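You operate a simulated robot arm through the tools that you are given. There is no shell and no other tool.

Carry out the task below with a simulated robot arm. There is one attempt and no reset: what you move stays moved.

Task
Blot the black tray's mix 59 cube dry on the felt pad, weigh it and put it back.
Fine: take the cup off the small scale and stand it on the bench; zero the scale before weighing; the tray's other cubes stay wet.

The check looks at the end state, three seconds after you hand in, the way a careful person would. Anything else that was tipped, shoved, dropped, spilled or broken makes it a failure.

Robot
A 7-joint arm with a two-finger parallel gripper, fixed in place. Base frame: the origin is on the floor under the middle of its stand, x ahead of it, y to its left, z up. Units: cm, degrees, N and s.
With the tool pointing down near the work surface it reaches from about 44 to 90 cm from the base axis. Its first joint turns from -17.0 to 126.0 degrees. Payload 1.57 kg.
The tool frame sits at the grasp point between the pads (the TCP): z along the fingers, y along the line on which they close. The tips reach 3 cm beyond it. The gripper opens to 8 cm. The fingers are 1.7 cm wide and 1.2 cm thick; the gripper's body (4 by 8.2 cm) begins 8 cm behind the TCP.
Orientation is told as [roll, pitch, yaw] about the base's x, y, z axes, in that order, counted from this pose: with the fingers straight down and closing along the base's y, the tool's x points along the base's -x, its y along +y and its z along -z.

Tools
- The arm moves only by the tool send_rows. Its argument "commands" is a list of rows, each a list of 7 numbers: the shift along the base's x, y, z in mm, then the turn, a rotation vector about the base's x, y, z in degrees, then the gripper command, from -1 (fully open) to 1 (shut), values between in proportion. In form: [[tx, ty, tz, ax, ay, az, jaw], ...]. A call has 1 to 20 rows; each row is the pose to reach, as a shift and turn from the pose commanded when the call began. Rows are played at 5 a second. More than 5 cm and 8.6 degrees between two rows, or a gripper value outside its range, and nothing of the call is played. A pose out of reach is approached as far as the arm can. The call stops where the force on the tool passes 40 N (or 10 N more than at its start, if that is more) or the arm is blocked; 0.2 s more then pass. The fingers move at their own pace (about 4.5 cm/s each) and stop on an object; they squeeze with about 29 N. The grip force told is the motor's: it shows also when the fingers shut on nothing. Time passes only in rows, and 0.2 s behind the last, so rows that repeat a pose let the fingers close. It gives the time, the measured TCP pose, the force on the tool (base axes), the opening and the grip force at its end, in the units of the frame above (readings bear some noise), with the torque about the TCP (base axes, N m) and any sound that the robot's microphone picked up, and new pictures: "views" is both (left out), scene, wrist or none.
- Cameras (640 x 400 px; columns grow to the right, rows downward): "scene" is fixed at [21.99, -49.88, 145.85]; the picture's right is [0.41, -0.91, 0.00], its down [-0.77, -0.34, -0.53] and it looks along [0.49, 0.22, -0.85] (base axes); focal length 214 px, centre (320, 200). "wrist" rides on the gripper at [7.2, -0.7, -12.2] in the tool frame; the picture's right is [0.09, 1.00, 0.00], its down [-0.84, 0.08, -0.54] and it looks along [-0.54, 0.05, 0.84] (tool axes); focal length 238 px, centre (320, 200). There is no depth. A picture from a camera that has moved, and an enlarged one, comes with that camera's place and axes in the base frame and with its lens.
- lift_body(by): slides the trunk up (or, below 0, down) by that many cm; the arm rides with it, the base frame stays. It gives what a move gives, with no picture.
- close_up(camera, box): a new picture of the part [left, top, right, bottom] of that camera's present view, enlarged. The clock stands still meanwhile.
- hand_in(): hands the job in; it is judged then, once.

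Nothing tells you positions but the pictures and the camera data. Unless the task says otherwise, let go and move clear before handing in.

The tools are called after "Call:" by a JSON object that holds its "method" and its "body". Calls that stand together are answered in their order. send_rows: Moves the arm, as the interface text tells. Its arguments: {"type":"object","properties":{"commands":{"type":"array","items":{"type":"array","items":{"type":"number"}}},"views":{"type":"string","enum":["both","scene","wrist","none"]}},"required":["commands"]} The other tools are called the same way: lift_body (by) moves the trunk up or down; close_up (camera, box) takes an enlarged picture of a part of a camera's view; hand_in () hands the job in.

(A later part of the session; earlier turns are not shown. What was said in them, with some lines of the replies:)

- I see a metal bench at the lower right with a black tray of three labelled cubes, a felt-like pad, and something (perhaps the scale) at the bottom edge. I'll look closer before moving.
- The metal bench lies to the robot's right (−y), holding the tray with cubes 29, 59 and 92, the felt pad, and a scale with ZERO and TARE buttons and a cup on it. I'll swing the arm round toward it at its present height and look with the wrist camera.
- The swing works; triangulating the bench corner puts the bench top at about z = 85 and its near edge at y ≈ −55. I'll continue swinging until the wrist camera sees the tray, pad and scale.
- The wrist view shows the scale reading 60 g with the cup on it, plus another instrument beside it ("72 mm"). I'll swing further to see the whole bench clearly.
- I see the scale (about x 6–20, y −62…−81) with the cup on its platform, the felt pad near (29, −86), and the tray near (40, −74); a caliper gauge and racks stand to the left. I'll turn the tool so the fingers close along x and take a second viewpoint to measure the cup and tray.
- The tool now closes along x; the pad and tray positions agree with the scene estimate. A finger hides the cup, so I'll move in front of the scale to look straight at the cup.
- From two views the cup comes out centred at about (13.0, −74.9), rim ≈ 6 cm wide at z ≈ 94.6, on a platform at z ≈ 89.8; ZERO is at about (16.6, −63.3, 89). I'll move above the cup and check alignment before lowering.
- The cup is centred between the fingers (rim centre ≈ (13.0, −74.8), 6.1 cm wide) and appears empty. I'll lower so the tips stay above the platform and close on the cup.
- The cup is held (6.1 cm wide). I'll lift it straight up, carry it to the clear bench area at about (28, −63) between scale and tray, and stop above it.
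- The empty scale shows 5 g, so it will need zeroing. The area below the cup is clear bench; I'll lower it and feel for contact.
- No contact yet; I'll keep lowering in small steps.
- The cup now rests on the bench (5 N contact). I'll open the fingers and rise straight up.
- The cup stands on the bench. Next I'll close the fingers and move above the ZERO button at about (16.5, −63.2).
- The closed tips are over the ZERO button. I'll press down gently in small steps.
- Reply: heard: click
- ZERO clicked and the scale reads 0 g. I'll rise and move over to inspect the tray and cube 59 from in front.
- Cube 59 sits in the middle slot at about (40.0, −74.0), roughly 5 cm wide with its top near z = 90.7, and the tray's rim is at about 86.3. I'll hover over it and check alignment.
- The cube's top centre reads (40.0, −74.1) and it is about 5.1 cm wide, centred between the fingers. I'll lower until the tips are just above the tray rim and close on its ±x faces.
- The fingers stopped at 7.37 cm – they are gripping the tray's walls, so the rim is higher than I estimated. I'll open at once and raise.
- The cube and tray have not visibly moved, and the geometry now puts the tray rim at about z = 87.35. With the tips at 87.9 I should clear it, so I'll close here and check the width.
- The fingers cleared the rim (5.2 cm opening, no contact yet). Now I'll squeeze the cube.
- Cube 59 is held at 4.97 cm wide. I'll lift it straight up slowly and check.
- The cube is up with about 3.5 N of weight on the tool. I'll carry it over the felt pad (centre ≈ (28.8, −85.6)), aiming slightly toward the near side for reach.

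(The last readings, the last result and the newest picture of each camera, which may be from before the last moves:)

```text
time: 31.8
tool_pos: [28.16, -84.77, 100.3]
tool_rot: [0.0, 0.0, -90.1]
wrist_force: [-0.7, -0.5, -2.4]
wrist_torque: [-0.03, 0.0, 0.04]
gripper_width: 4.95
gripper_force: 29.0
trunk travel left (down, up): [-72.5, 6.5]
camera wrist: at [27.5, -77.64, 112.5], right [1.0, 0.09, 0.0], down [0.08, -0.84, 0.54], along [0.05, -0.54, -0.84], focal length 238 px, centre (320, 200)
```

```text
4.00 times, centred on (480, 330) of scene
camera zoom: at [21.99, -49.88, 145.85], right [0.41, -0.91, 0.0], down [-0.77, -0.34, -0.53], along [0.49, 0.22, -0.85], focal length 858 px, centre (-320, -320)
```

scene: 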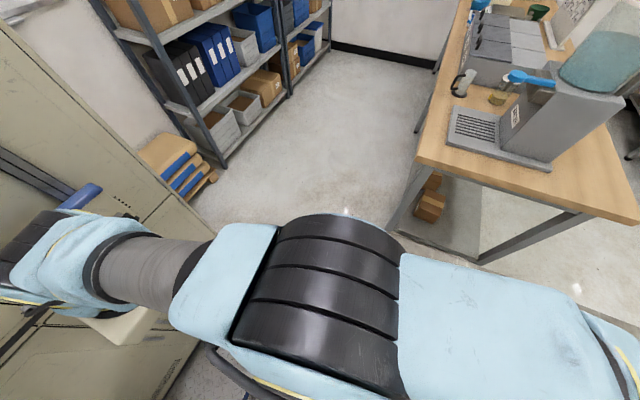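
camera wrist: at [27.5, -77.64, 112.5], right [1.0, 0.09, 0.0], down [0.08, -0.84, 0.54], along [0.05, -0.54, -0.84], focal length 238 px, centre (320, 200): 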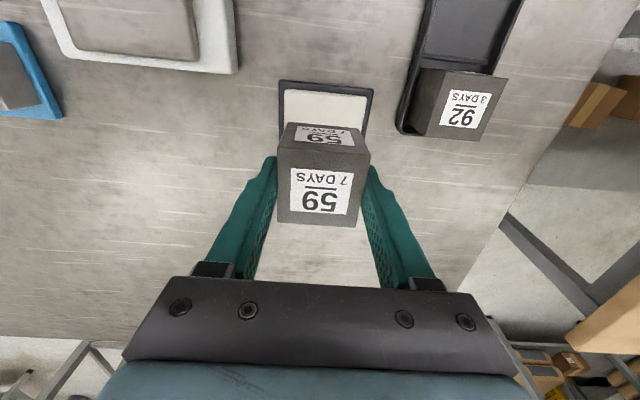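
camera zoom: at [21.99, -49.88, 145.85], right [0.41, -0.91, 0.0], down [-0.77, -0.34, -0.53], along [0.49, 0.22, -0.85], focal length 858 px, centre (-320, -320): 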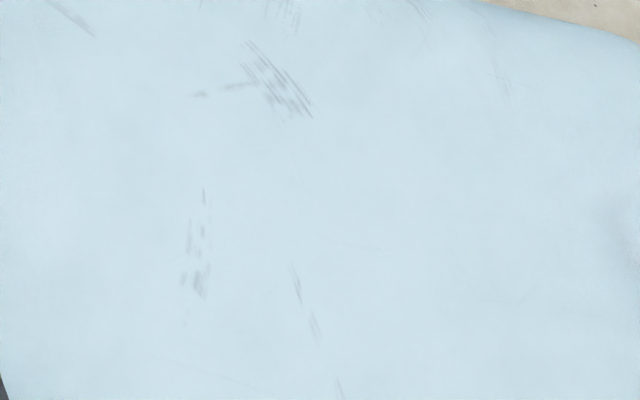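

The cube is over the felt. I'll lower it to just above the pad, then feel for contact.

Call:
{"method": "send_rows", "body": {"commands": [[0, 0, -30, 0, 0, 0, 1], [0, 0, -60, 0, 0, 0, 1], [0, 0, -75, 0, 0, 0, 1], [0, 0, -80, 0, 0, 0, 1], [0, 0, -83, 0, 0, 0, 1], [0, 0, -83, 0, 0, 0, 1]], "views": "wrist"}}

```text
time: 33.2
tool_pos: [28.19, -84.88, 92.1]
tool_rot: [0.0, 0.0, -90.0]
wrist_force: [-0.6, 0.4, -3.5]
wrist_torque: [-0.01, 0.01, 0.0]
gripper_width: 4.94
gripper_force: 28.4
trunk travel left (down, up): [-72.5, 6.5]
camera wrist: at [27.56, -77.63, 104.19], right [1.0, 0.09, 0.0], down [0.08, -0.84, 0.54], along [0.05, -0.54, -0.84], focal length 238 px, centre (320, 200)
```

wrist: 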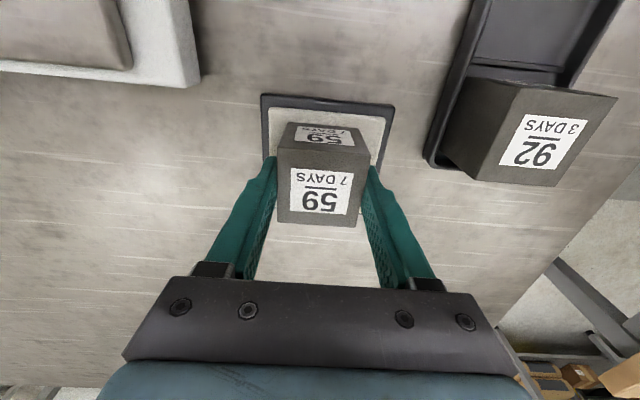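

Call:
{"method": "send_rows", "body": {"commands": [[0, 0, -2, 0, 0, 0, 1], [0, 0, -4, 0, 0, 0, 1], [0, 0, -6, 0, 0, 0, 1], [0, 0, -6, 0, 0, 0, 1]], "views": "none"}}

```text
time: 34.2
tool_pos: [28.18, -84.88, 91.72]
tool_rot: [0.2, -0.4, -89.9]
wrist_force: [0.4, -0.8, 29.5]
wrist_torque: [-0.07, 0.07, -0.02]
gripper_width: 4.99
gripper_force: 29.3
trunk travel left (down, up): [-72.5, 6.5]
```

Contact made (about 30 N – firm). I'll ease off slightly, hold it on the felt a few seconds, and look.

Call:
{"method": "send_rows", "body": {"commands": [[0, 0, 1.5, 0, 0, 0, 1], [0, 0, 1.5, 0, 0, 0, 1], [0, 0, 1.5, 0, 0, 0, 1], [0, 0, 1.5, 0, 0, 0, 1], [0, 0, 1.5, 0, 0, 0, 1], [0, 0, 1.5, 0, 0, 0, 1], [0, 0, 1.5, 0, 0, 0, 1], [0, 0, 1.5, 0, 0, 0, 1], [0, 0, 1.5, 0, 0, 0, 1], [0, 0, 1.5, 0, 0, 0, 1]], "views": "wrist"}}

Call:
{"method": "close_up", "body": {"camera": "wrist", "box": [220, 80, 420, 240]}}

```text
time: 36.4
tool_pos: [28.21, -84.97, 91.73]
tool_rot: [-0.1, -0.1, -90.2]
wrist_force: [2.4, -10.8, 23.1]
wrist_torque: [-0.46, -0.03, -0.01]
gripper_width: 4.97
gripper_force: 29.2
trunk travel left (down, up): [-72.5, 6.5]
camera wrist: at [27.56, -77.61, 103.93], right [1.0, 0.09, 0.0], down [0.08, -0.84, 0.54], along [0.05, -0.54, -0.84], focal length 238 px, centre (320, 200)
```

wrist: 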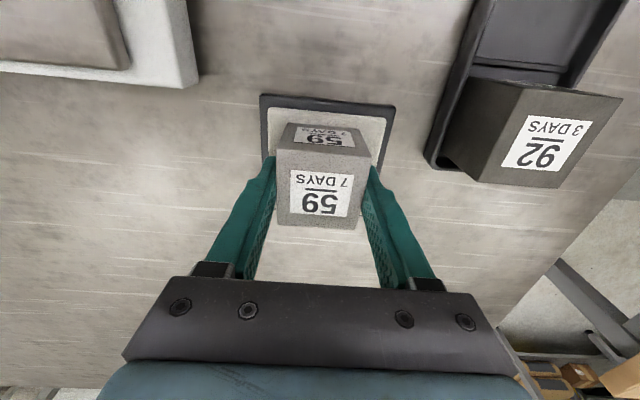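

```text
2.50 times, centred on (320, 160) of wrist
camera zoom: at [27.56, -77.61, 103.93], right [1.0, 0.09, 0.0], down [0.08, -0.84, 0.54], along [0.05, -0.54, -0.84], focal length 596 px, centre (320, 300)
```

zoom: 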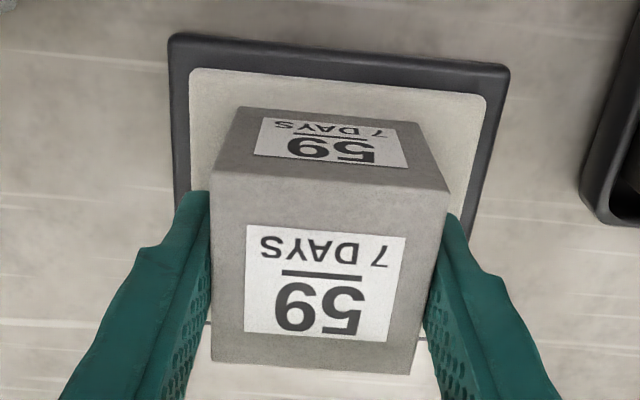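

The cube has turned visibly lighter (dry) while the 92 beside it stays dark. I'll hold it a little longer at a lighter press to be sure, then compare.

Call:
{"method": "send_rows", "body": {"commands": [[0, 0, 1, 0, 0, 0, 1], [0, 0, 1, 0, 0, 0, 1], [0, 0, 1, 0, 0, 0, 1], [0, 0, 1, 0, 0, 0, 1], [0, 0, 1, 0, 0, 0, 1], [0, 0, 1, 0, 0, 0, 1], [0, 0, 1, 0, 0, 0, 1], [0, 0, 1, 0, 0, 0, 1], [0, 0, 1, 0, 0, 0, 1], [0, 0, 1, 0, 0, 0, 1]], "views": "none"}}

Call:
{"method": "close_up", "body": {"camera": "wrist", "box": [220, 80, 420, 240]}}

```text
time: 38.6
tool_pos: [28.16, -84.92, 91.9]
tool_rot: [0.0, 0.0, -90.1]
wrist_force: [0.7, -4.3, 13.9]
wrist_torque: [-0.34, -0.07, 0.01]
gripper_width: 4.99
gripper_force: 28.9
trunk travel left (down, up): [-72.5, 6.5]
```

```text
2.50 times, centred on (320, 160) of wrist
camera zoom: at [27.57, -77.6, 103.94], right [1.0, 0.09, 0.0], down [0.08, -0.84, 0.54], along [0.05, -0.54, -0.84], focal length 596 px, centre (320, 300)
```

zoom: 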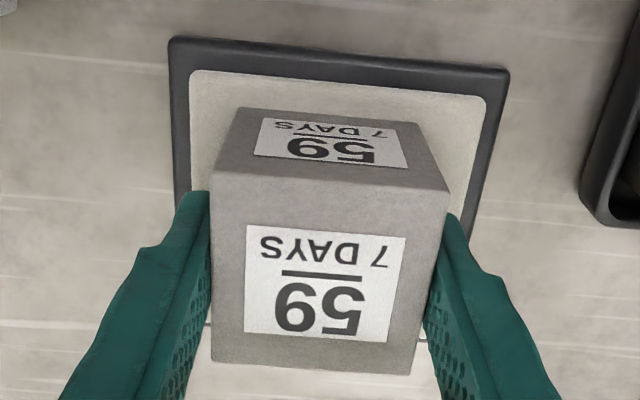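

The colour is steady and light – it's dry. I'll lift it and carry it to above the scale platform.

Call:
{"method": "send_rows", "body": {"commands": [[0, 0, 15, 0, 0, 0, 1], [0, 0, 50, 0, 0, 0, 1], [0, 0, 95, 0, 0, 0, 1], [-31, 20, 100, 0, 0, 0, 1], [-62, 40, 100, 0, 0, 0, 1], [-93, 60, 100, 0, 0, 0, 1], [-124, 80, 100, 0, 0, 0, 1], [-153, 99, 100, 0, 0, 0, 1], [-153, 99, 100, 0, 0, 0, 1]], "views": "wrist"}}

Call:
{"method": "close_up", "body": {"camera": "wrist", "box": [200, 0, 440, 240]}}

```text
time: 40.6
tool_pos: [12.88, -75.08, 101.83]
tool_rot: [0.0, 0.0, -90.1]
wrist_force: [0.5, 0.5, -2.6]
wrist_torque: [-0.02, 0.03, -0.01]
gripper_width: 4.94
gripper_force: 29.2
trunk travel left (down, up): [-72.5, 6.5]
camera wrist: at [12.25, -67.7, 113.95], right [1.0, 0.09, 0.0], down [0.08, -0.84, 0.54], along [0.05, -0.54, -0.84], focal length 238 px, centre (320, 200)
```

wrist: 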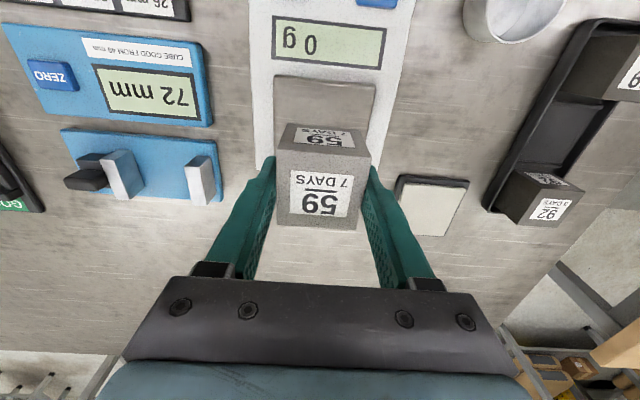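

```text
1.67 times, centred on (320, 120) of wrist
camera zoom: at [12.25, -67.7, 113.95], right [1.0, 0.09, 0.0], down [0.08, -0.84, 0.54], along [0.05, -0.54, -0.84], focal length 397 px, centre (320, 333)
```

zoom: 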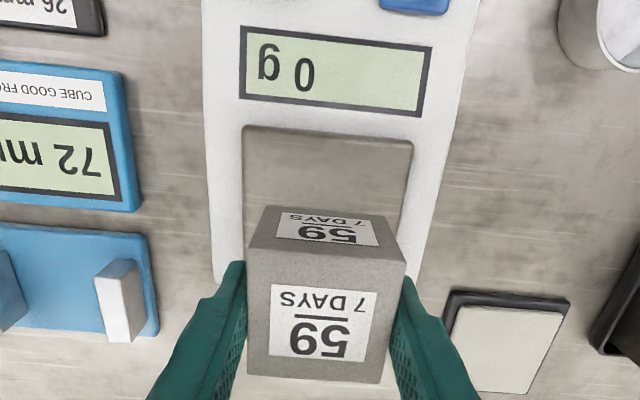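

The scale still shows 0 g and the dry cube is over the platform. I'll lower it gently onto the platform.

Call:
{"method": "send_rows", "body": {"commands": [[0, 0, -25, 0, 0, 0, 1], [0, 0, -45, 0, 0, 0, 1], [0, 0, -53, 0, 0, 0, 1], [0, 0, -56, 0, 0, 0, 1], [0, 0, -57, 0, 0, 0, 1], [0, 0, -57, 0, 0, 0, 1]], "views": "wrist"}}

```text
time: 42.0
tool_pos: [12.97, -74.91, 96.02]
tool_rot: [0.0, 0.0, -90.1]
wrist_force: [0.1, -0.6, -3.2]
wrist_torque: [-0.03, 0.05, -0.01]
gripper_width: 4.98
gripper_force: 29.3
trunk travel left (down, up): [-72.5, 6.5]
camera wrist: at [12.27, -67.73, 108.19], right [1.0, 0.09, 0.0], down [0.08, -0.84, 0.54], along [0.05, -0.54, -0.84], focal length 238 px, centre (320, 200)
```

wrist: 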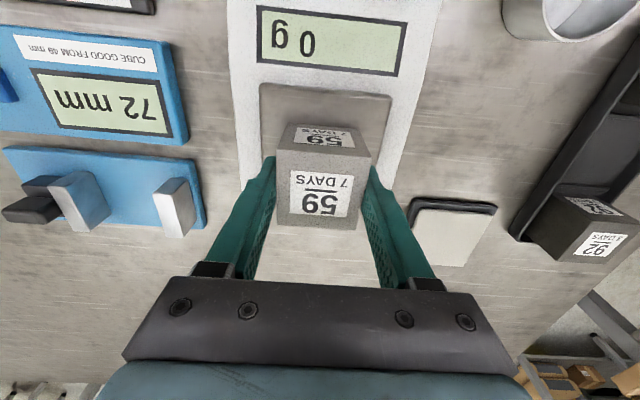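

Call:
{"method": "send_rows", "body": {"commands": [[0, 0, -1.5, 0, 0, 0, 1], [0, 0, -3, 0, 0, 0, 1], [0, 0, -4.5, 0, 0, 0, 1], [0, 0, -5.5, 0, 0, 0, 1]], "views": "wrist"}}

```text
time: 43.0
tool_pos: [12.9, -75.09, 95.52]
tool_rot: [0.0, 0.0, -90.1]
wrist_force: [0.1, -0.3, -3.1]
wrist_torque: [0.01, -0.02, 0.02]
gripper_width: 4.97
gripper_force: 28.9
trunk travel left (down, up): [-72.5, 6.5]
camera wrist: at [12.32, -67.74, 107.66], right [1.0, 0.09, 0.0], down [0.08, -0.84, 0.54], along [0.05, -0.54, -0.84], focal length 238 px, centre (320, 200)
```

wrist: 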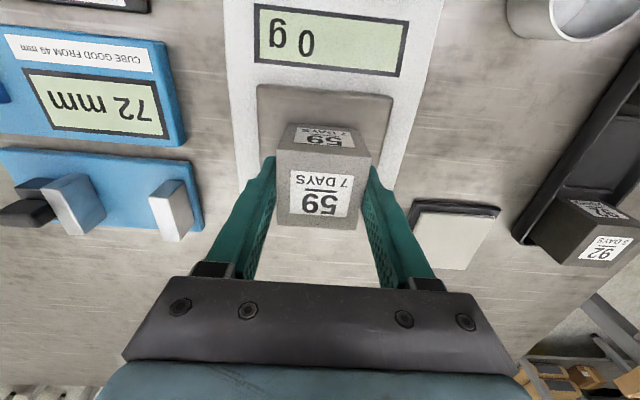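

Call:
{"method": "send_rows", "body": {"commands": [[0, 0, -1, 0, 0, 0, 1], [0, 0, -2, 0, 0, 0, 1], [0, 0, -3, 0, 0, 0, 1]], "views": "wrist"}}

```text
time: 43.8
tool_pos: [12.98, -75.11, 95.26]
tool_rot: [0.0, 0.0, -90.1]
wrist_force: [0.1, -0.7, -2.9]
wrist_torque: [0.0, 0.01, 0.01]
gripper_width: 4.96
gripper_force: 28.7
trunk travel left (down, up): [-72.5, 6.5]
camera wrist: at [12.28, -67.75, 107.39], right [1.0, 0.09, 0.0], down [0.08, -0.84, 0.54], along [0.05, -0.54, -0.84], focal length 238 px, centre (320, 200)
```

wrist: 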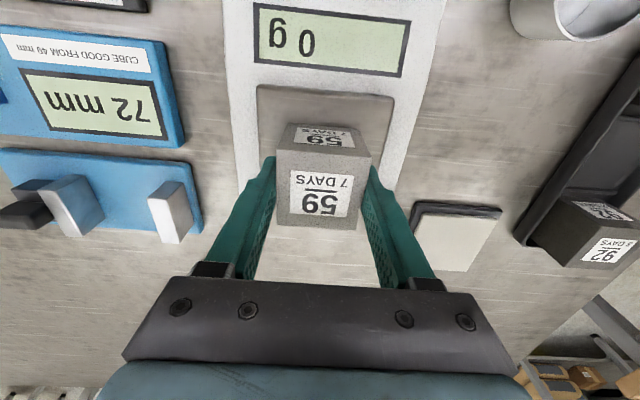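

Still in the air; continuing in small steps.

Call:
{"method": "send_rows", "body": {"commands": [[0, 0, -1, 0, 0, 0, 1], [0, 0, -2, 0, 0, 0, 1], [0, 0, -3, 0, 0, 0, 1]], "views": "wrist"}}

```text
time: 44.6
tool_pos: [12.94, -75.0, 94.88]
tool_rot: [0.0, 0.0, -90.2]
wrist_force: [0.0, -1.0, -2.8]
wrist_torque: [0.03, 0.01, 0.0]
gripper_width: 4.99
gripper_force: 29.6
trunk travel left (down, up): [-72.5, 6.5]
camera wrist: at [12.28, -67.75, 107.08], right [1.0, 0.09, 0.0], down [0.08, -0.84, 0.54], along [0.05, -0.54, -0.84], focal length 238 px, centre (320, 200)
```

wrist: 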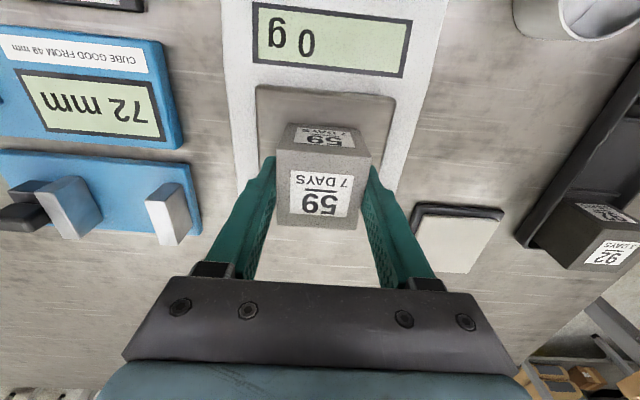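

Call:
{"method": "send_rows", "body": {"commands": [[0, 0, -1, 0, 0, 0, 1], [0, 0, -2, 0, 0, 0, 1], [0, 0, -3, 0, 0, 0, 1]], "views": "wrist"}}

```text
time: 45.4
tool_pos: [12.95, -74.93, 94.7]
tool_rot: [0.0, -0.1, -90.1]
wrist_force: [0.1, 0.6, 5.7]
wrist_torque: [0.23, -0.03, 0.0]
gripper_width: 4.97
gripper_force: 29.1
trunk travel left (down, up): [-72.5, 6.5]
camera wrist: at [12.29, -67.73, 106.87], right [1.0, 0.09, 0.0], down [0.08, -0.84, 0.54], along [0.05, -0.54, -0.84], focal length 238 px, centre (320, 200)
```

wrist: 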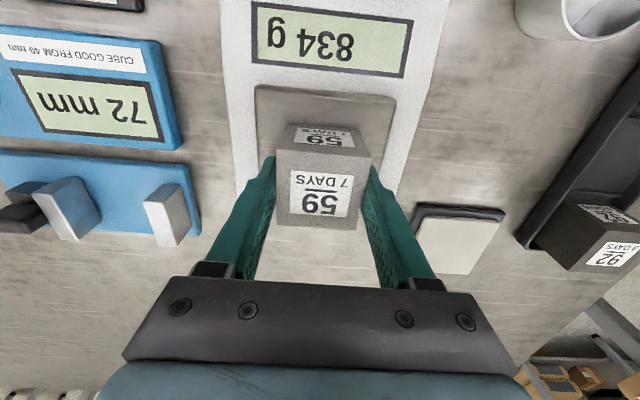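

Contact on the platform. I'll open, rise clear and read the weight.

Call:
{"method": "send_rows", "body": {"commands": [[0, 0, 0.5, 0, 0, 0, 0], [0, 0, 0.5, 0, 0, 0, -1], [0, 0, 0.5, 0, 0, 0, -1], [0, 0, 0.5, 0, 0, 0, -1], [0, 0, 20, 0, 0, 0, -1], [0, 0, 50, 0, 0, 0, -1], [0, 0, 70, 0, 0, 0, -1], [0, 0, 70, 0, 0, 0, -1], [0, 0, 70, 0, 0, 0, -1]], "views": "wrist"}}

Call:
{"method": "close_up", "body": {"camera": "wrist", "box": [220, 0, 440, 220]}}

```text
time: 47.4
tool_pos: [12.97, -75.07, 101.59]
tool_rot: [0.0, 0.0, -90.2]
wrist_force: [0.3, -0.3, 0.3]
wrist_torque: [0.0, 0.05, -0.02]
gripper_width: 7.98
gripper_force: 0.0
trunk travel left (down, up): [-72.5, 6.5]
camera wrist: at [12.3, -67.7, 113.82], right [1.0, 0.09, 0.0], down [0.08, -0.84, 0.54], along [0.05, -0.54, -0.84], focal length 238 px, centre (320, 200)
```

wrist: 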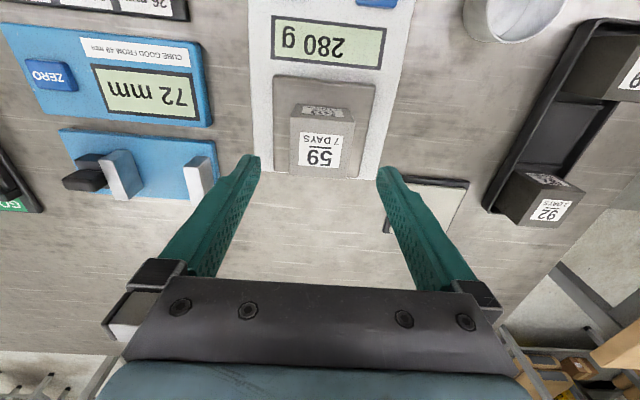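

```text
1.82 times, centred on (330, 110) of wrist
camera zoom: at [12.3, -67.7, 113.82], right [1.0, 0.09, 0.0], down [0.08, -0.84, 0.54], along [0.05, -0.54, -0.84], focal length 433 px, centre (302, 364)
```

zoom: 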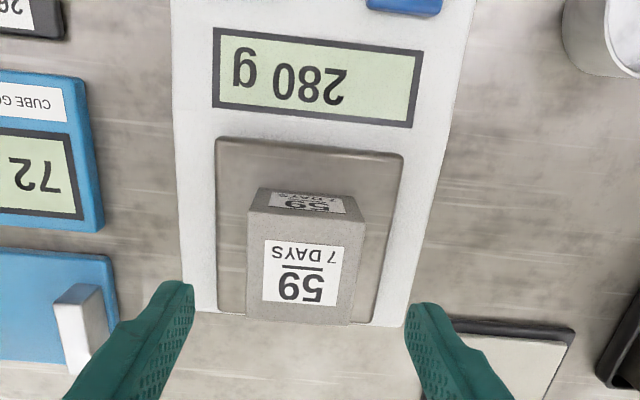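

The freed cube reads 280 g. I'll wait a couple of seconds for a steady reading before picking it up again.

Call:
{"method": "send_rows", "body": {"commands": [[0, 0, 0, 0, 0, 0, -1], [0, 0, 0, 0, 0, 0, -1], [0, 0, 0, 0, 0, 0, -1], [0, 0, 0, 0, 0, 0, -1], [0, 0, 0, 0, 0, 0, -1], [0, 0, 0, 0, 0, 0, -1], [0, 0, 0, 0, 0, 0, -1], [0, 0, 0, 0, 0, 0, -1], [0, 0, 0, 0, 0, 0, -1], [0, 0, 0, 0, 0, 0, -1], [0, 0, 0, 0, 0, 0, -1], [0, 0, 0, 0, 0, 0, -1], [0, 0, 0, 0, 0, 0, -1], [0, 0, 0, 0, 0, 0, -1], [0, 0, 0, 0, 0, 0, -1]], "views": "none"}}

Call:
{"method": "close_up", "body": {"camera": "wrist", "box": [220, 0, 440, 220]}}

Call:
{"method": "close_up", "body": {"camera": "wrist", "box": [400, 0, 640, 240]}}

```text
time: 50.6
tool_pos: [13.01, -74.88, 101.64]
tool_rot: [-0.1, -0.1, -90.2]
wrist_force: [-0.2, -0.2, 0.0]
wrist_torque: [0.0, 0.0, 0.03]
gripper_width: 7.98
gripper_force: 0.0
trunk travel left (down, up): [-72.5, 6.5]
```

```text
1.82 times, centred on (330, 110) of wrist
camera zoom: at [12.29, -67.7, 113.8], right [1.0, 0.09, 0.0], down [0.08, -0.84, 0.54], along [0.05, -0.54, -0.84], focal length 433 px, centre (302, 364)
```

zoom: 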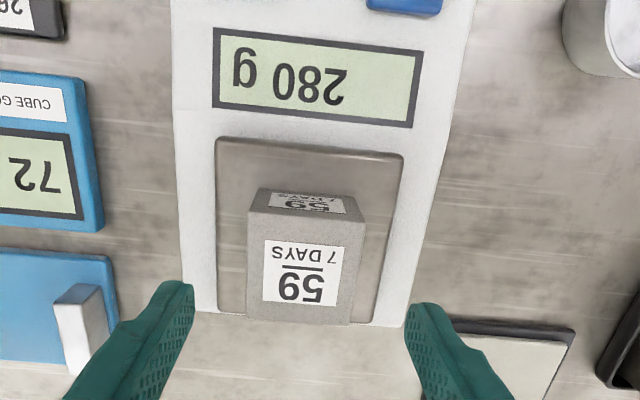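

```text
1.67 times, centred on (520, 120) of wrist
camera zoom: at [12.29, -67.7, 113.8], right [1.0, 0.09, 0.0], down [0.08, -0.84, 0.54], along [0.05, -0.54, -0.84], focal length 397 px, centre (-13, 333)
```

zoom: 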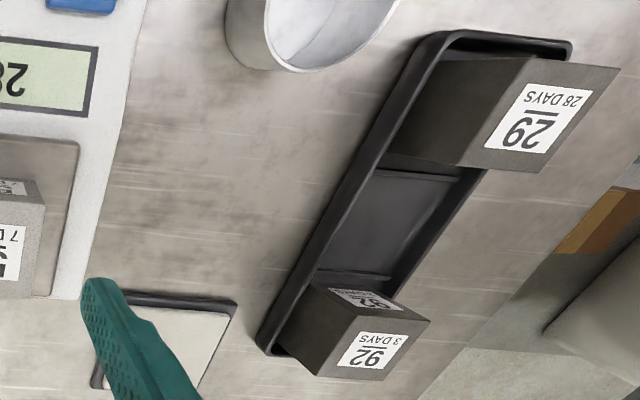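

The reading is steady at 280 g. I'll grip the cube again, slightly higher than before for clearance at the tray rim, and lift it.

Call:
{"method": "send_rows", "body": {"commands": [[0, 0, -30, 0, 0, 0, -1], [0, 0, -58, 0, 0, 0, -1], [0, 0, -66, 0, 0, 0, -1], [0, 0, -66, 0, 0, 0, -1], [0, 0, -66, 0, 0, 0, -0.3], [0, 0, -66, 0, 0, 0, 0], [0, 0, -66, 0, 0, 0, 1], [0, 0, -66, 0, 0, 0, 1], [0, 0, -66, 0, 0, 0, 1]], "views": "wrist"}}

```text
time: 52.6
tool_pos: [13.09, -74.85, 95.02]
tool_rot: [0.0, -0.1, -90.1]
wrist_force: [1.0, -0.6, -0.9]
wrist_torque: [-0.02, -0.03, -0.02]
gripper_width: 4.98
gripper_force: 29.2
trunk travel left (down, up): [-72.5, 6.5]
camera wrist: at [12.28, -67.7, 107.18], right [1.0, 0.09, 0.0], down [0.08, -0.84, 0.54], along [0.05, -0.54, -0.84], focal length 238 px, centre (320, 200)
```

wrist: 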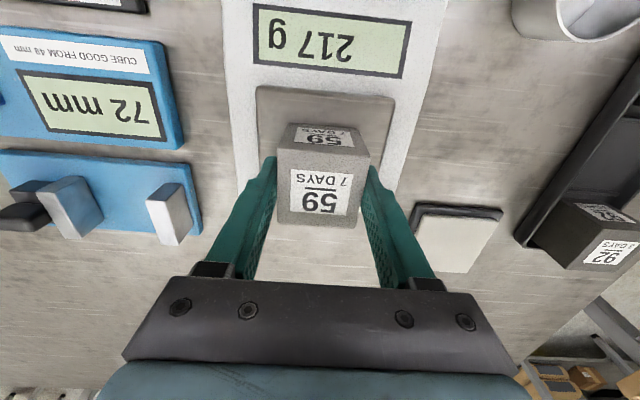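

Held again. I'll lift and carry it back above its slot in the tray.

Call:
{"method": "send_rows", "body": {"commands": [[0, 0, 15, 0, 0, 0, 1], [0, 0, 50, 0, 0, 0, 1], [0, 0, 90, 0, 0, 0, 1], [40, 1, 90, 0, 0, 0, 1], [85, 3, 90, 0, 0, 0, 1], [130, 4, 90, 0, 0, 0, 1], [175, 5, 90, 0, 0, 0, 1], [220, 7, 90, 0, 0, 0, 1], [250, 8, 90, 0, 0, 0, 1], [269, 8, 90, 0, 0, 0, 1], [269, 8, 90, 0, 0, 0, 1]], "views": "both"}}

Call:
{"method": "close_up", "body": {"camera": "wrist", "box": [210, 0, 430, 240]}}

```text
time: 55.0
tool_pos: [39.82, -74.11, 103.97]
tool_rot: [0.0, 0.0, -90.1]
wrist_force: [0.6, -0.3, -2.5]
wrist_torque: [-0.03, -0.03, 0.03]
gripper_width: 4.97
gripper_force: 29.0
trunk travel left (down, up): [-72.5, 6.5]
camera wrist: at [39.22, -66.91, 116.12], right [1.0, 0.09, 0.0], down [0.08, -0.84, 0.54], along [0.05, -0.54, -0.84], focal length 238 px, centre (320, 200)
```

scene: 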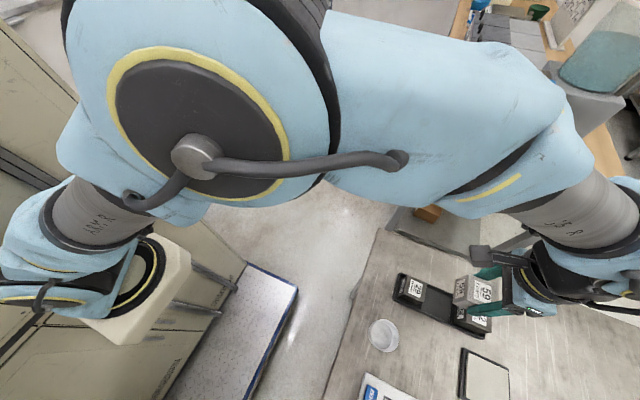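
wrist: 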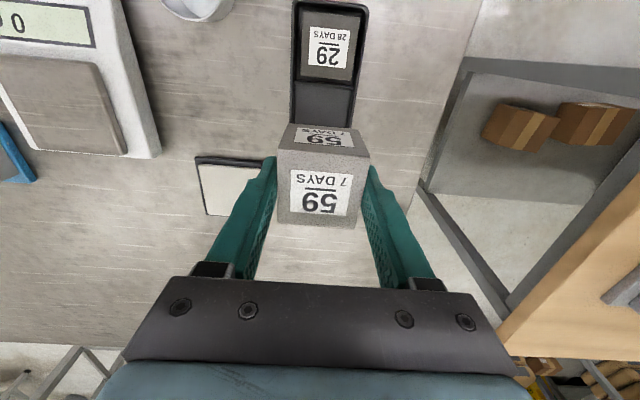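

```text
1.67 times, centred on (320, 120) of wrist
camera zoom: at [39.22, -66.91, 116.12], right [1.0, 0.09, 0.0], down [0.08, -0.84, 0.54], along [0.05, -0.54, -0.84], focal length 397 px, centre (320, 333)
```

zoom: 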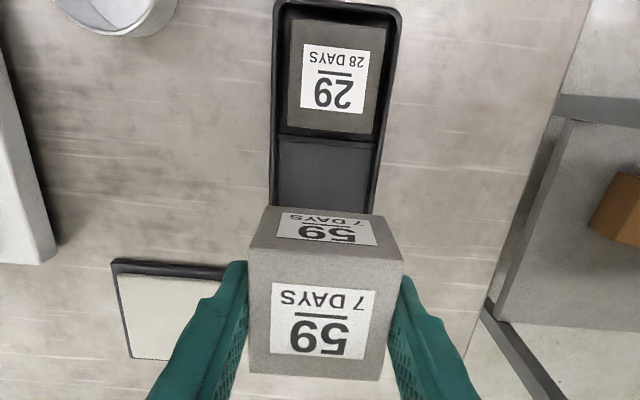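

Positioned over the empty slot with the same pose as the pick. I'll lower to just above the slot and check alignment with the tray.

Call:
{"method": "send_rows", "body": {"commands": [[0, 0, -40, 0, 0, 0, 1], [0, 0, -75, 0, 0, 0, 1], [0, 0, -95, 0, 0, 0, 1], [0, 0, -98, 0, 0, 0, 1], [0, 0, -98, 0, 0, 0, 1]], "views": "wrist"}}

Call:
{"method": "close_up", "body": {"camera": "wrist", "box": [220, 40, 420, 240]}}

```text
time: 56.2
tool_pos: [39.97, -74.19, 94.2]
tool_rot: [0.0, 0.0, -90.1]
wrist_force: [0.2, 0.3, -2.8]
wrist_torque: [-0.02, 0.0, 0.04]
gripper_width: 4.99
gripper_force: 28.6
trunk travel left (down, up): [-72.5, 6.5]
camera wrist: at [39.23, -66.94, 106.31], right [1.0, 0.09, 0.0], down [0.08, -0.84, 0.54], along [0.05, -0.54, -0.84], focal length 238 px, centre (320, 200)
```

wrist: 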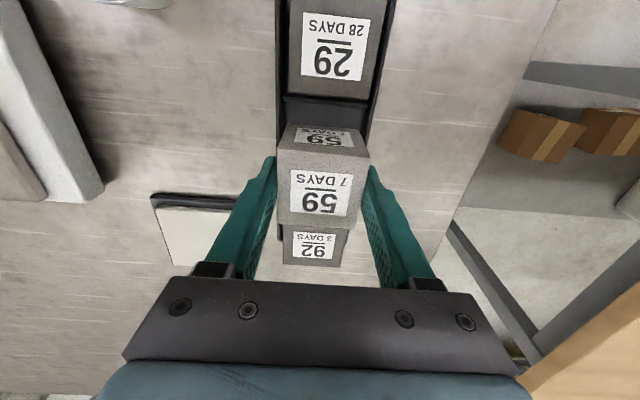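

```text
2.00 times, centred on (320, 140) of wrist
camera zoom: at [39.23, -66.94, 106.31], right [1.0, 0.09, 0.0], down [0.08, -0.84, 0.54], along [0.05, -0.54, -0.84], focal length 477 px, centre (320, 320)
```

zoom: 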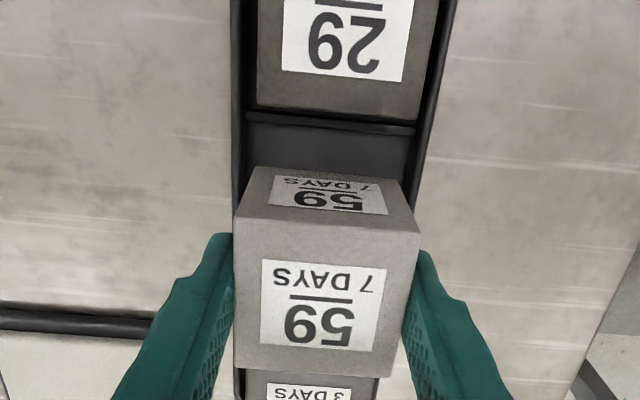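

The cube lines up with the slot between 29 and 92. I'll lower it slowly into place, feeling for the tray floor.

Call:
{"method": "send_rows", "body": {"commands": [[0, 0, -8, 0, 0, 0, 1], [0, 0, -16, 0, 0, 0, 1], [0, 0, -22, 0, 0, 0, 1], [0, 0, -25, 0, 0, 0, 1], [0, 0, -25, 0, 0, 0, 1]], "views": "none"}}

```text
time: 57.4
tool_pos: [39.82, -74.1, 91.72]
tool_rot: [0.0, -0.1, -90.1]
wrist_force: [0.4, -0.4, -2.0]
wrist_torque: [0.01, 0.03, 0.01]
gripper_width: 4.99
gripper_force: 29.2
trunk travel left (down, up): [-72.5, 6.5]
```

Call:
{"method": "send_rows", "body": {"commands": [[0, 0, -1, 0, 0, 0, 1], [0, 0, -2, 0, 0, 0, 1], [0, 0, -3, 0, 0, 0, 1], [0, 0, -3, 0, 0, 0, 1]], "views": "none"}}

```text
time: 58.4
tool_pos: [39.72, -74.16, 91.31]
tool_rot: [0.0, 0.0, -90.1]
wrist_force: [0.3, -0.2, -2.8]
wrist_torque: [0.0, 0.01, -0.05]
gripper_width: 5.0
gripper_force: 29.0
trunk travel left (down, up): [-72.5, 6.5]
```

Call:
{"method": "send_rows", "body": {"commands": [[0, 0, -1, 0, 0, 0, 1], [0, 0, -2, 0, 0, 0, 1], [0, 0, -2, 0, 0, 0, 1]], "views": "none"}}

```text
time: 59.2
tool_pos: [39.83, -74.06, 91.19]
tool_rot: [0.1, -0.1, -90.2]
wrist_force: [0.0, -0.1, -2.9]
wrist_torque: [0.01, -0.01, 0.02]
gripper_width: 4.98
gripper_force: 29.4
trunk travel left (down, up): [-72.5, 6.5]
```

Call:
{"method": "send_rows", "body": {"commands": [[0, 0, -1, 0, 0, 0, 1], [0, 0, -2, 0, 0, 0, 1], [0, 0, -2, 0, 0, 0, 1]], "views": "wrist"}}

```text
time: 60.0
tool_pos: [39.89, -74.13, 90.87]
tool_rot: [0.0, 0.0, -90.0]
wrist_force: [-0.4, 0.2, -2.3]
wrist_torque: [0.01, 0.03, 0.0]
gripper_width: 4.98
gripper_force: 29.4
trunk travel left (down, up): [-72.5, 6.5]
camera wrist: at [39.19, -66.94, 103.13], right [1.0, 0.09, 0.0], down [0.08, -0.84, 0.54], along [0.05, -0.54, -0.84], focal length 238 px, centre (320, 200)
```

wrist: 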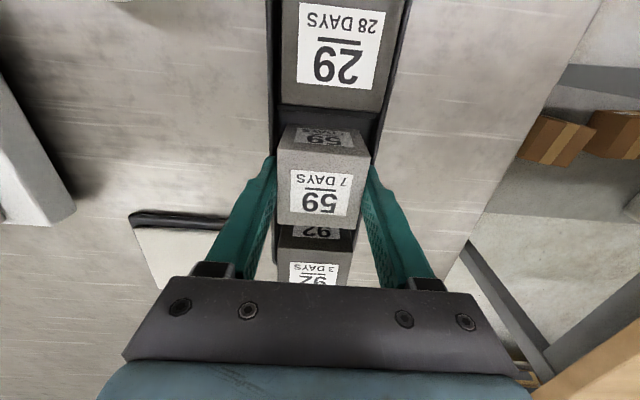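

Almost there – still hanging by a millimetre or two. I'll continue in half-millimetre steps.

Call:
{"method": "send_rows", "body": {"commands": [[0, 0, -0.5, 0, 0, 0, 1], [0, 0, -1, 0, 0, 0, 1], [0, 0, -1, 0, 0, 0, 1]], "views": "none"}}

```text
time: 60.8
tool_pos: [39.94, -74.22, 90.8]
tool_rot: [0.0, 0.0, -90.1]
wrist_force: [-0.4, -0.1, 2.9]
wrist_torque: [0.19, 0.06, -0.01]
gripper_width: 4.99
gripper_force: 29.1
trunk travel left (down, up): [-72.5, 6.5]
```

The cube is touching the tray floor (3 N). I'll open just a little, rise straight up past the rim, and only then open fully.

Call:
{"method": "send_rows", "body": {"commands": [[0, 0, 0, 0, 0, 0, 0], [0, 0, 0, 0, 0, 0, -0.3], [0, 0, 0, 0, 0, 0, -0.35], [0, 0, 0, 0, 0, 0, -0.35], [0, 0, 3, 0, 0, 0, -0.4], [0, 0, 6, 0, 0, 0, -0.4]], "views": "wrist"}}

```text
time: 62.2
tool_pos: [39.9, -74.13, 91.53]
tool_rot: [0.0, 0.1, -90.1]
wrist_force: [-0.3, 0.4, 0.0]
wrist_torque: [-0.03, -0.01, -0.03]
gripper_width: 5.6
gripper_force: 0.0
trunk travel left (down, up): [-72.5, 6.5]
camera wrist: at [39.2, -66.93, 103.7], right [1.0, 0.09, 0.0], down [0.08, -0.84, 0.54], along [0.05, -0.54, -0.84], focal length 238 px, centre (320, 200)
```

wrist: 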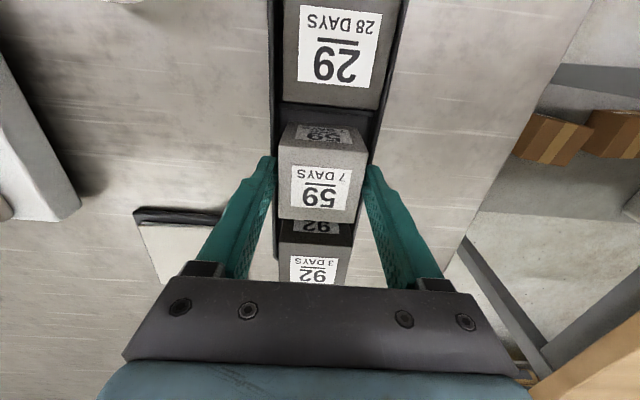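

The cube is released and seated in its slot. I'll rise straight up, then back toward the robot to inspect everything.

Call:
{"method": "send_rows", "body": {"commands": [[0, 0, 15, 0, 0, 0, -0.4], [0, 0, 40, 0, 0, 0, -0.6], [0, 0, 80, 0, 0, 0, -1], [0, 0, 120, 0, 0, 0, -1], [-20, 36, 150, 0, 0, 0, -1], [-40, 72, 170, 0, 0, 0, -1], [-60, 108, 190, 0, 0, 0, -1], [-60, 108, 190, 0, 0, 0, -1]], "views": "both"}}

Call:
{"method": "close_up", "body": {"camera": "wrist", "box": [240, 40, 440, 240]}}

Call:
{"method": "close_up", "body": {"camera": "wrist", "box": [40, 40, 300, 220]}}

```text
refused: row 5 steps farther than a row can; nothing moved
```

```text
2.00 times, centred on (340, 140) of wrist
camera zoom: at [39.2, -66.93, 103.7], right [1.0, 0.09, 0.0], down [0.08, -0.84, 0.54], along [0.05, -0.54, -0.84], focal length 477 px, centre (280, 320)
```

zoom: 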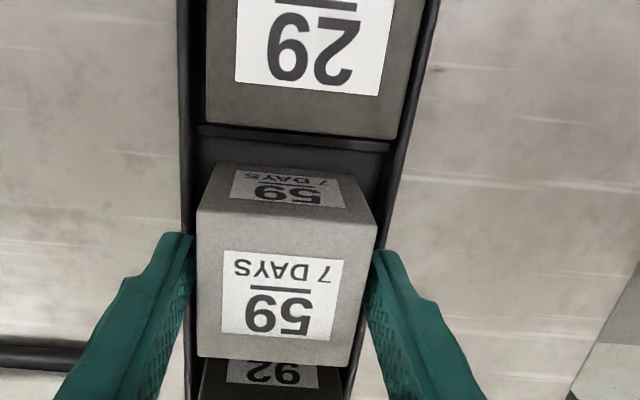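

```text
2.22 times, centred on (170, 130) of wrist
camera zoom: at [39.2, -66.93, 103.7], right [1.0, 0.09, 0.0], down [0.08, -0.84, 0.54], along [0.05, -0.54, -0.84], focal length 530 px, centre (653, 356)
```

zoom: 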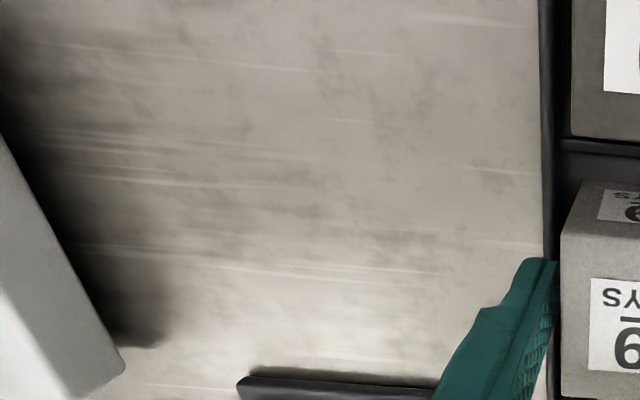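

The cube is seated and upright; that call was refused because one step was slightly too long. I'll redo the retreat with smaller steps.

Call:
{"method": "send_rows", "body": {"commands": [[0, 0, 15, 0, 0, 0, -0.4], [0, 0, 40, 0, 0, 0, -0.6], [0, 0, 80, 0, 0, 0, -1], [0, 0, 120, 0, 0, 0, -1], [-15, 30, 135, 0, 0, 0, -1], [-30, 60, 150, 0, 0, 0, -1], [-45, 90, 165, 0, 0, 0, -1], [-60, 115, 180, 0, 0, 0, -1], [-60, 115, 180, 0, 0, 0, -1]], "views": "both"}}

Call:
{"method": "close_up", "body": {"camera": "wrist", "box": [260, 40, 460, 240]}}

Call:
{"method": "close_up", "body": {"camera": "wrist", "box": [40, 40, 300, 220]}}

```text
time: 64.2
tool_pos: [33.86, -62.75, 109.49]
tool_rot: [0.0, 0.1, -90.1]
wrist_force: [-0.3, -0.1, -0.6]
wrist_torque: [0.01, -0.01, 0.01]
gripper_width: 7.99
gripper_force: 0.2
trunk travel left (down, up): [-72.5, 6.5]
camera wrist: at [33.24, -55.45, 121.64], right [1.0, 0.09, 0.0], down [0.08, -0.84, 0.54], along [0.05, -0.54, -0.84], focal length 238 px, centre (320, 200)
```

scene: 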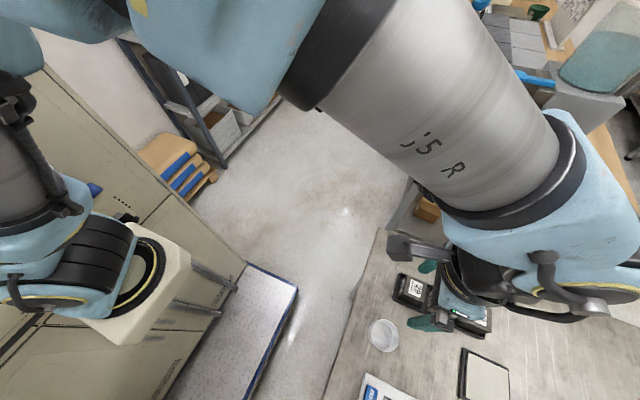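
wrist: 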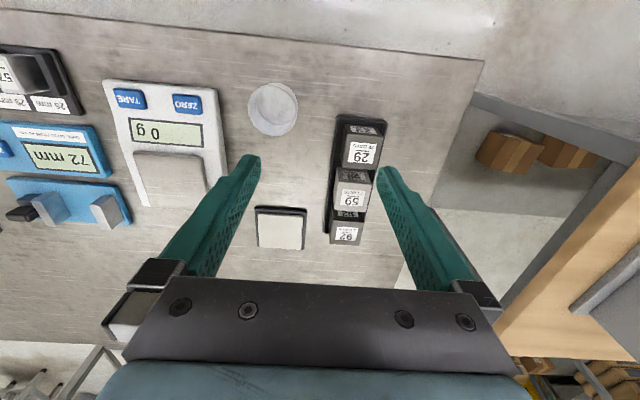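

```text
2.00 times, centred on (360, 140) of wrist
camera zoom: at [33.24, -55.45, 121.64], right [1.0, 0.09, 0.0], down [0.08, -0.84, 0.54], along [0.05, -0.54, -0.84], focal length 477 px, centre (240, 320)
```

zoom: 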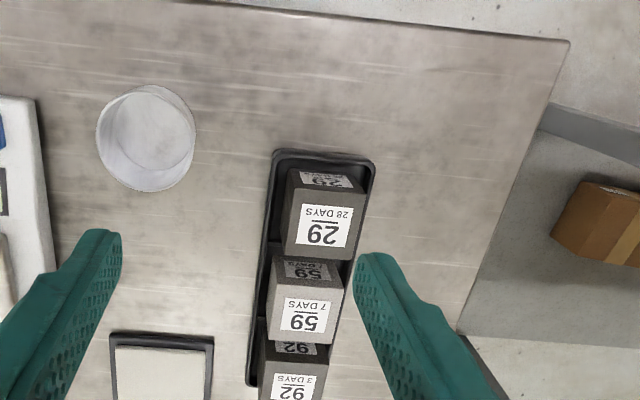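

```text
2.22 times, centred on (170, 130) of wrist
camera zoom: at [33.24, -55.45, 121.64], right [1.0, 0.09, 0.0], down [0.08, -0.84, 0.54], along [0.05, -0.54, -0.84], focal length 530 px, centre (653, 356)
```

zoom: 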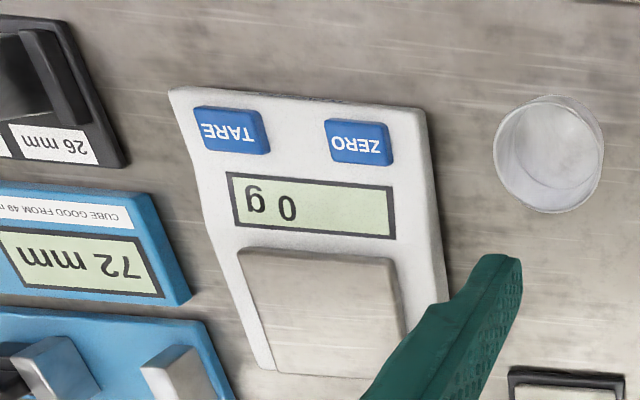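

Cube 59 (light, dry) is back between the dark, wet 29 and 92; the cup stands on the bench and the scale reads 0 g. I'll move the arm clear so the scene camera can confirm that nothing else shifted.

Call:
{"method": "send_rows", "body": {"commands": [[-40, 0, 15, 0, 0, 0, -1], [-80, 0, 30, 0, 0, 0, -1], [-120, 0, 45, 0, 0, 0, -1], [-160, 0, 60, 0, 0, 0, -1], [-200, 0, 65, 0, 0, 0, -1], [-228, -5, 65, 0, 0, 0, -1], [-228, -5, 65, 0, 0, 0, -1]], "views": "both"}}

Call:
{"method": "close_up", "body": {"camera": "scene", "box": [380, 260, 520, 348]}}

Call:
{"method": "close_up", "body": {"camera": "scene", "box": [320, 300, 640, 400]}}

```text
time: 65.8
tool_pos: [11.04, -63.2, 116.03]
tool_rot: [0.0, 0.0, -90.0]
wrist_force: [-0.3, 0.4, 0.9]
wrist_torque: [-0.02, -0.02, 0.0]
gripper_width: 7.99
gripper_force: 0.0
trunk travel left (down, up): [-72.5, 6.5]
camera wrist: at [10.36, -55.94, 128.16], right [1.0, 0.09, 0.0], down [0.08, -0.84, 0.54], along [0.05, -0.54, -0.84], focal length 238 px, centre (320, 200)
```

scene: 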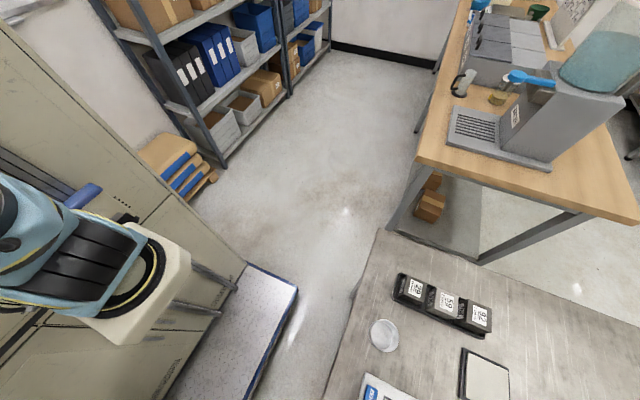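
wrist: 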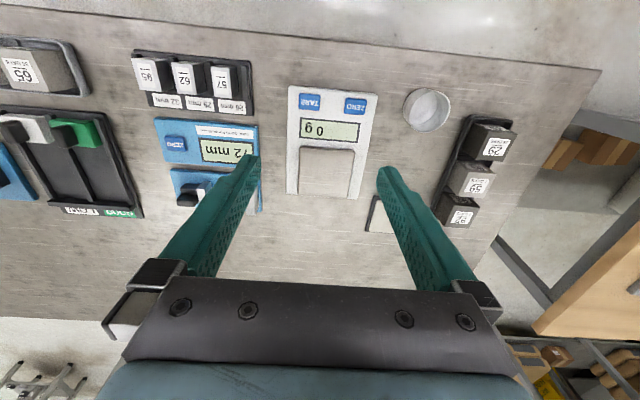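

```text
4.55 times, centred on (450, 304) of scene
camera zoom: at [21.99, -49.88, 145.85], right [0.41, -0.91, 0.0], down [-0.77, -0.34, -0.53], along [0.49, 0.22, -0.85], focal length 975 px, centre (-271, -273)
```

zoom: 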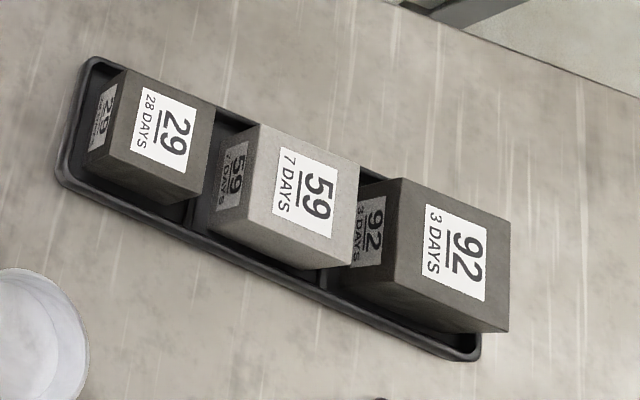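

```text
2.00 times, centred on (480, 350) of scene
camera zoom: at [21.99, -49.88, 145.85], right [0.41, -0.91, 0.0], down [-0.77, -0.34, -0.53], along [0.49, 0.22, -0.85], focal length 429 px, centre (0, -100)
```

zoom: 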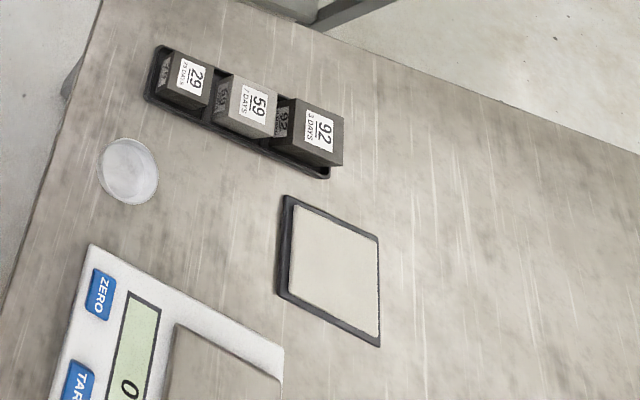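

Everything looks in place. Since 59 and 65 can be confused upside-down, I'll double-check the labels by zooming on the cube and on the other cube at the far left.

Call:
{"method": "close_up", "body": {"camera": "scene", "box": [425, 283, 465, 323]}}

Call:
{"method": "close_up", "body": {"camera": "wrist", "box": [0, 20, 160, 140]}}

Call:
{"method": "close_up", "body": {"camera": "wrist", "box": [420, 100, 540, 240]}}

```text
10.00 times, centred on (445, 303) of scene
camera zoom: at [21.99, -49.88, 145.85], right [0.41, -0.91, 0.0], down [-0.77, -0.34, -0.53], along [0.49, 0.22, -0.85], focal length 2145 px, centre (-930, -830)
```

zoom: 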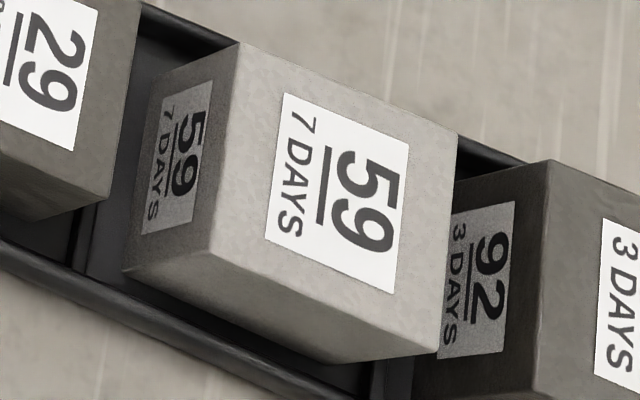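

```text
3.33 times, centred on (80, 80) of wrist
camera zoom: at [10.36, -55.94, 128.16], right [1.0, 0.09, 0.0], down [0.08, -0.84, 0.54], along [0.05, -0.54, -0.84], focal length 794 px, centre (1120, 600)
```

zoom: 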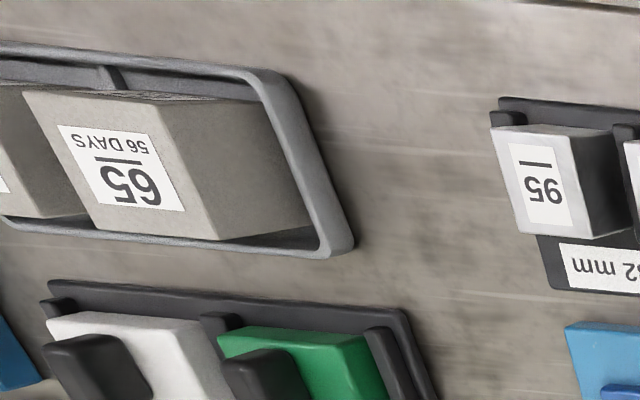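

```text
2.86 times, centred on (480, 170) of wrist
camera zoom: at [10.36, -55.94, 128.16], right [1.0, 0.09, 0.0], down [0.08, -0.84, 0.54], along [0.05, -0.54, -0.84], focal length 681 px, centre (-137, 286)
```

zoom: 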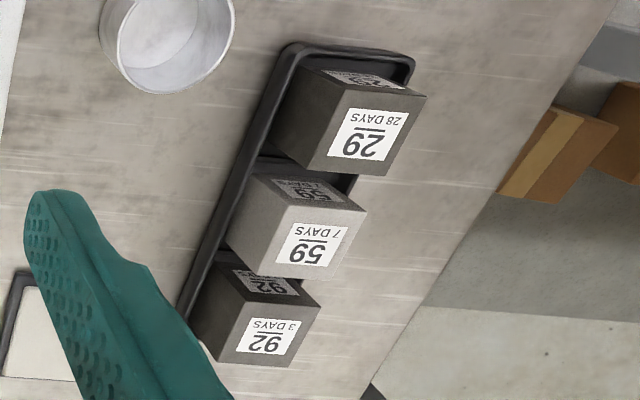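

The label reads mix 59, 7 days, in the black tray. The cube is dry and back in its slot after weighing 280 g on the zeroed scale. Cubes 29 and 92 are still dark and wet, the cup stands on the bench, the tray hasn't moved, and the gripper is open and clear, so I'm handing in.

Call:
{"method": "hand_in", "body": {}}

```text
The job is handed in.
```

I blotted the black tray's mix 59 cube dry on the felt pad, weighed it at 280 g, and put it back in its slot. The job is handed in.

- **Cup:** I lifted it off the small scale first. It now stands upright on the bench between the scale and the tray.
- **Scale:** It read 5 g when empty, so I pressed ZERO before weighing. The cube's reading held at 280 g for a few seconds, and the scale shows 0 g again now.
- **Drying:** I pressed only the cube's underside on the pad, for about 4 seconds. The visible faces all turned from dark to light grey. I never saw the underside itself.
- **Other cubes:** 29 and 92 stayed in the tray, dark and wet.

On my first try at the cube, the fingers closed on the tray's walls instead. I opened them straight away, and the before-and-after pictures show no shift in the tray or its cubes.
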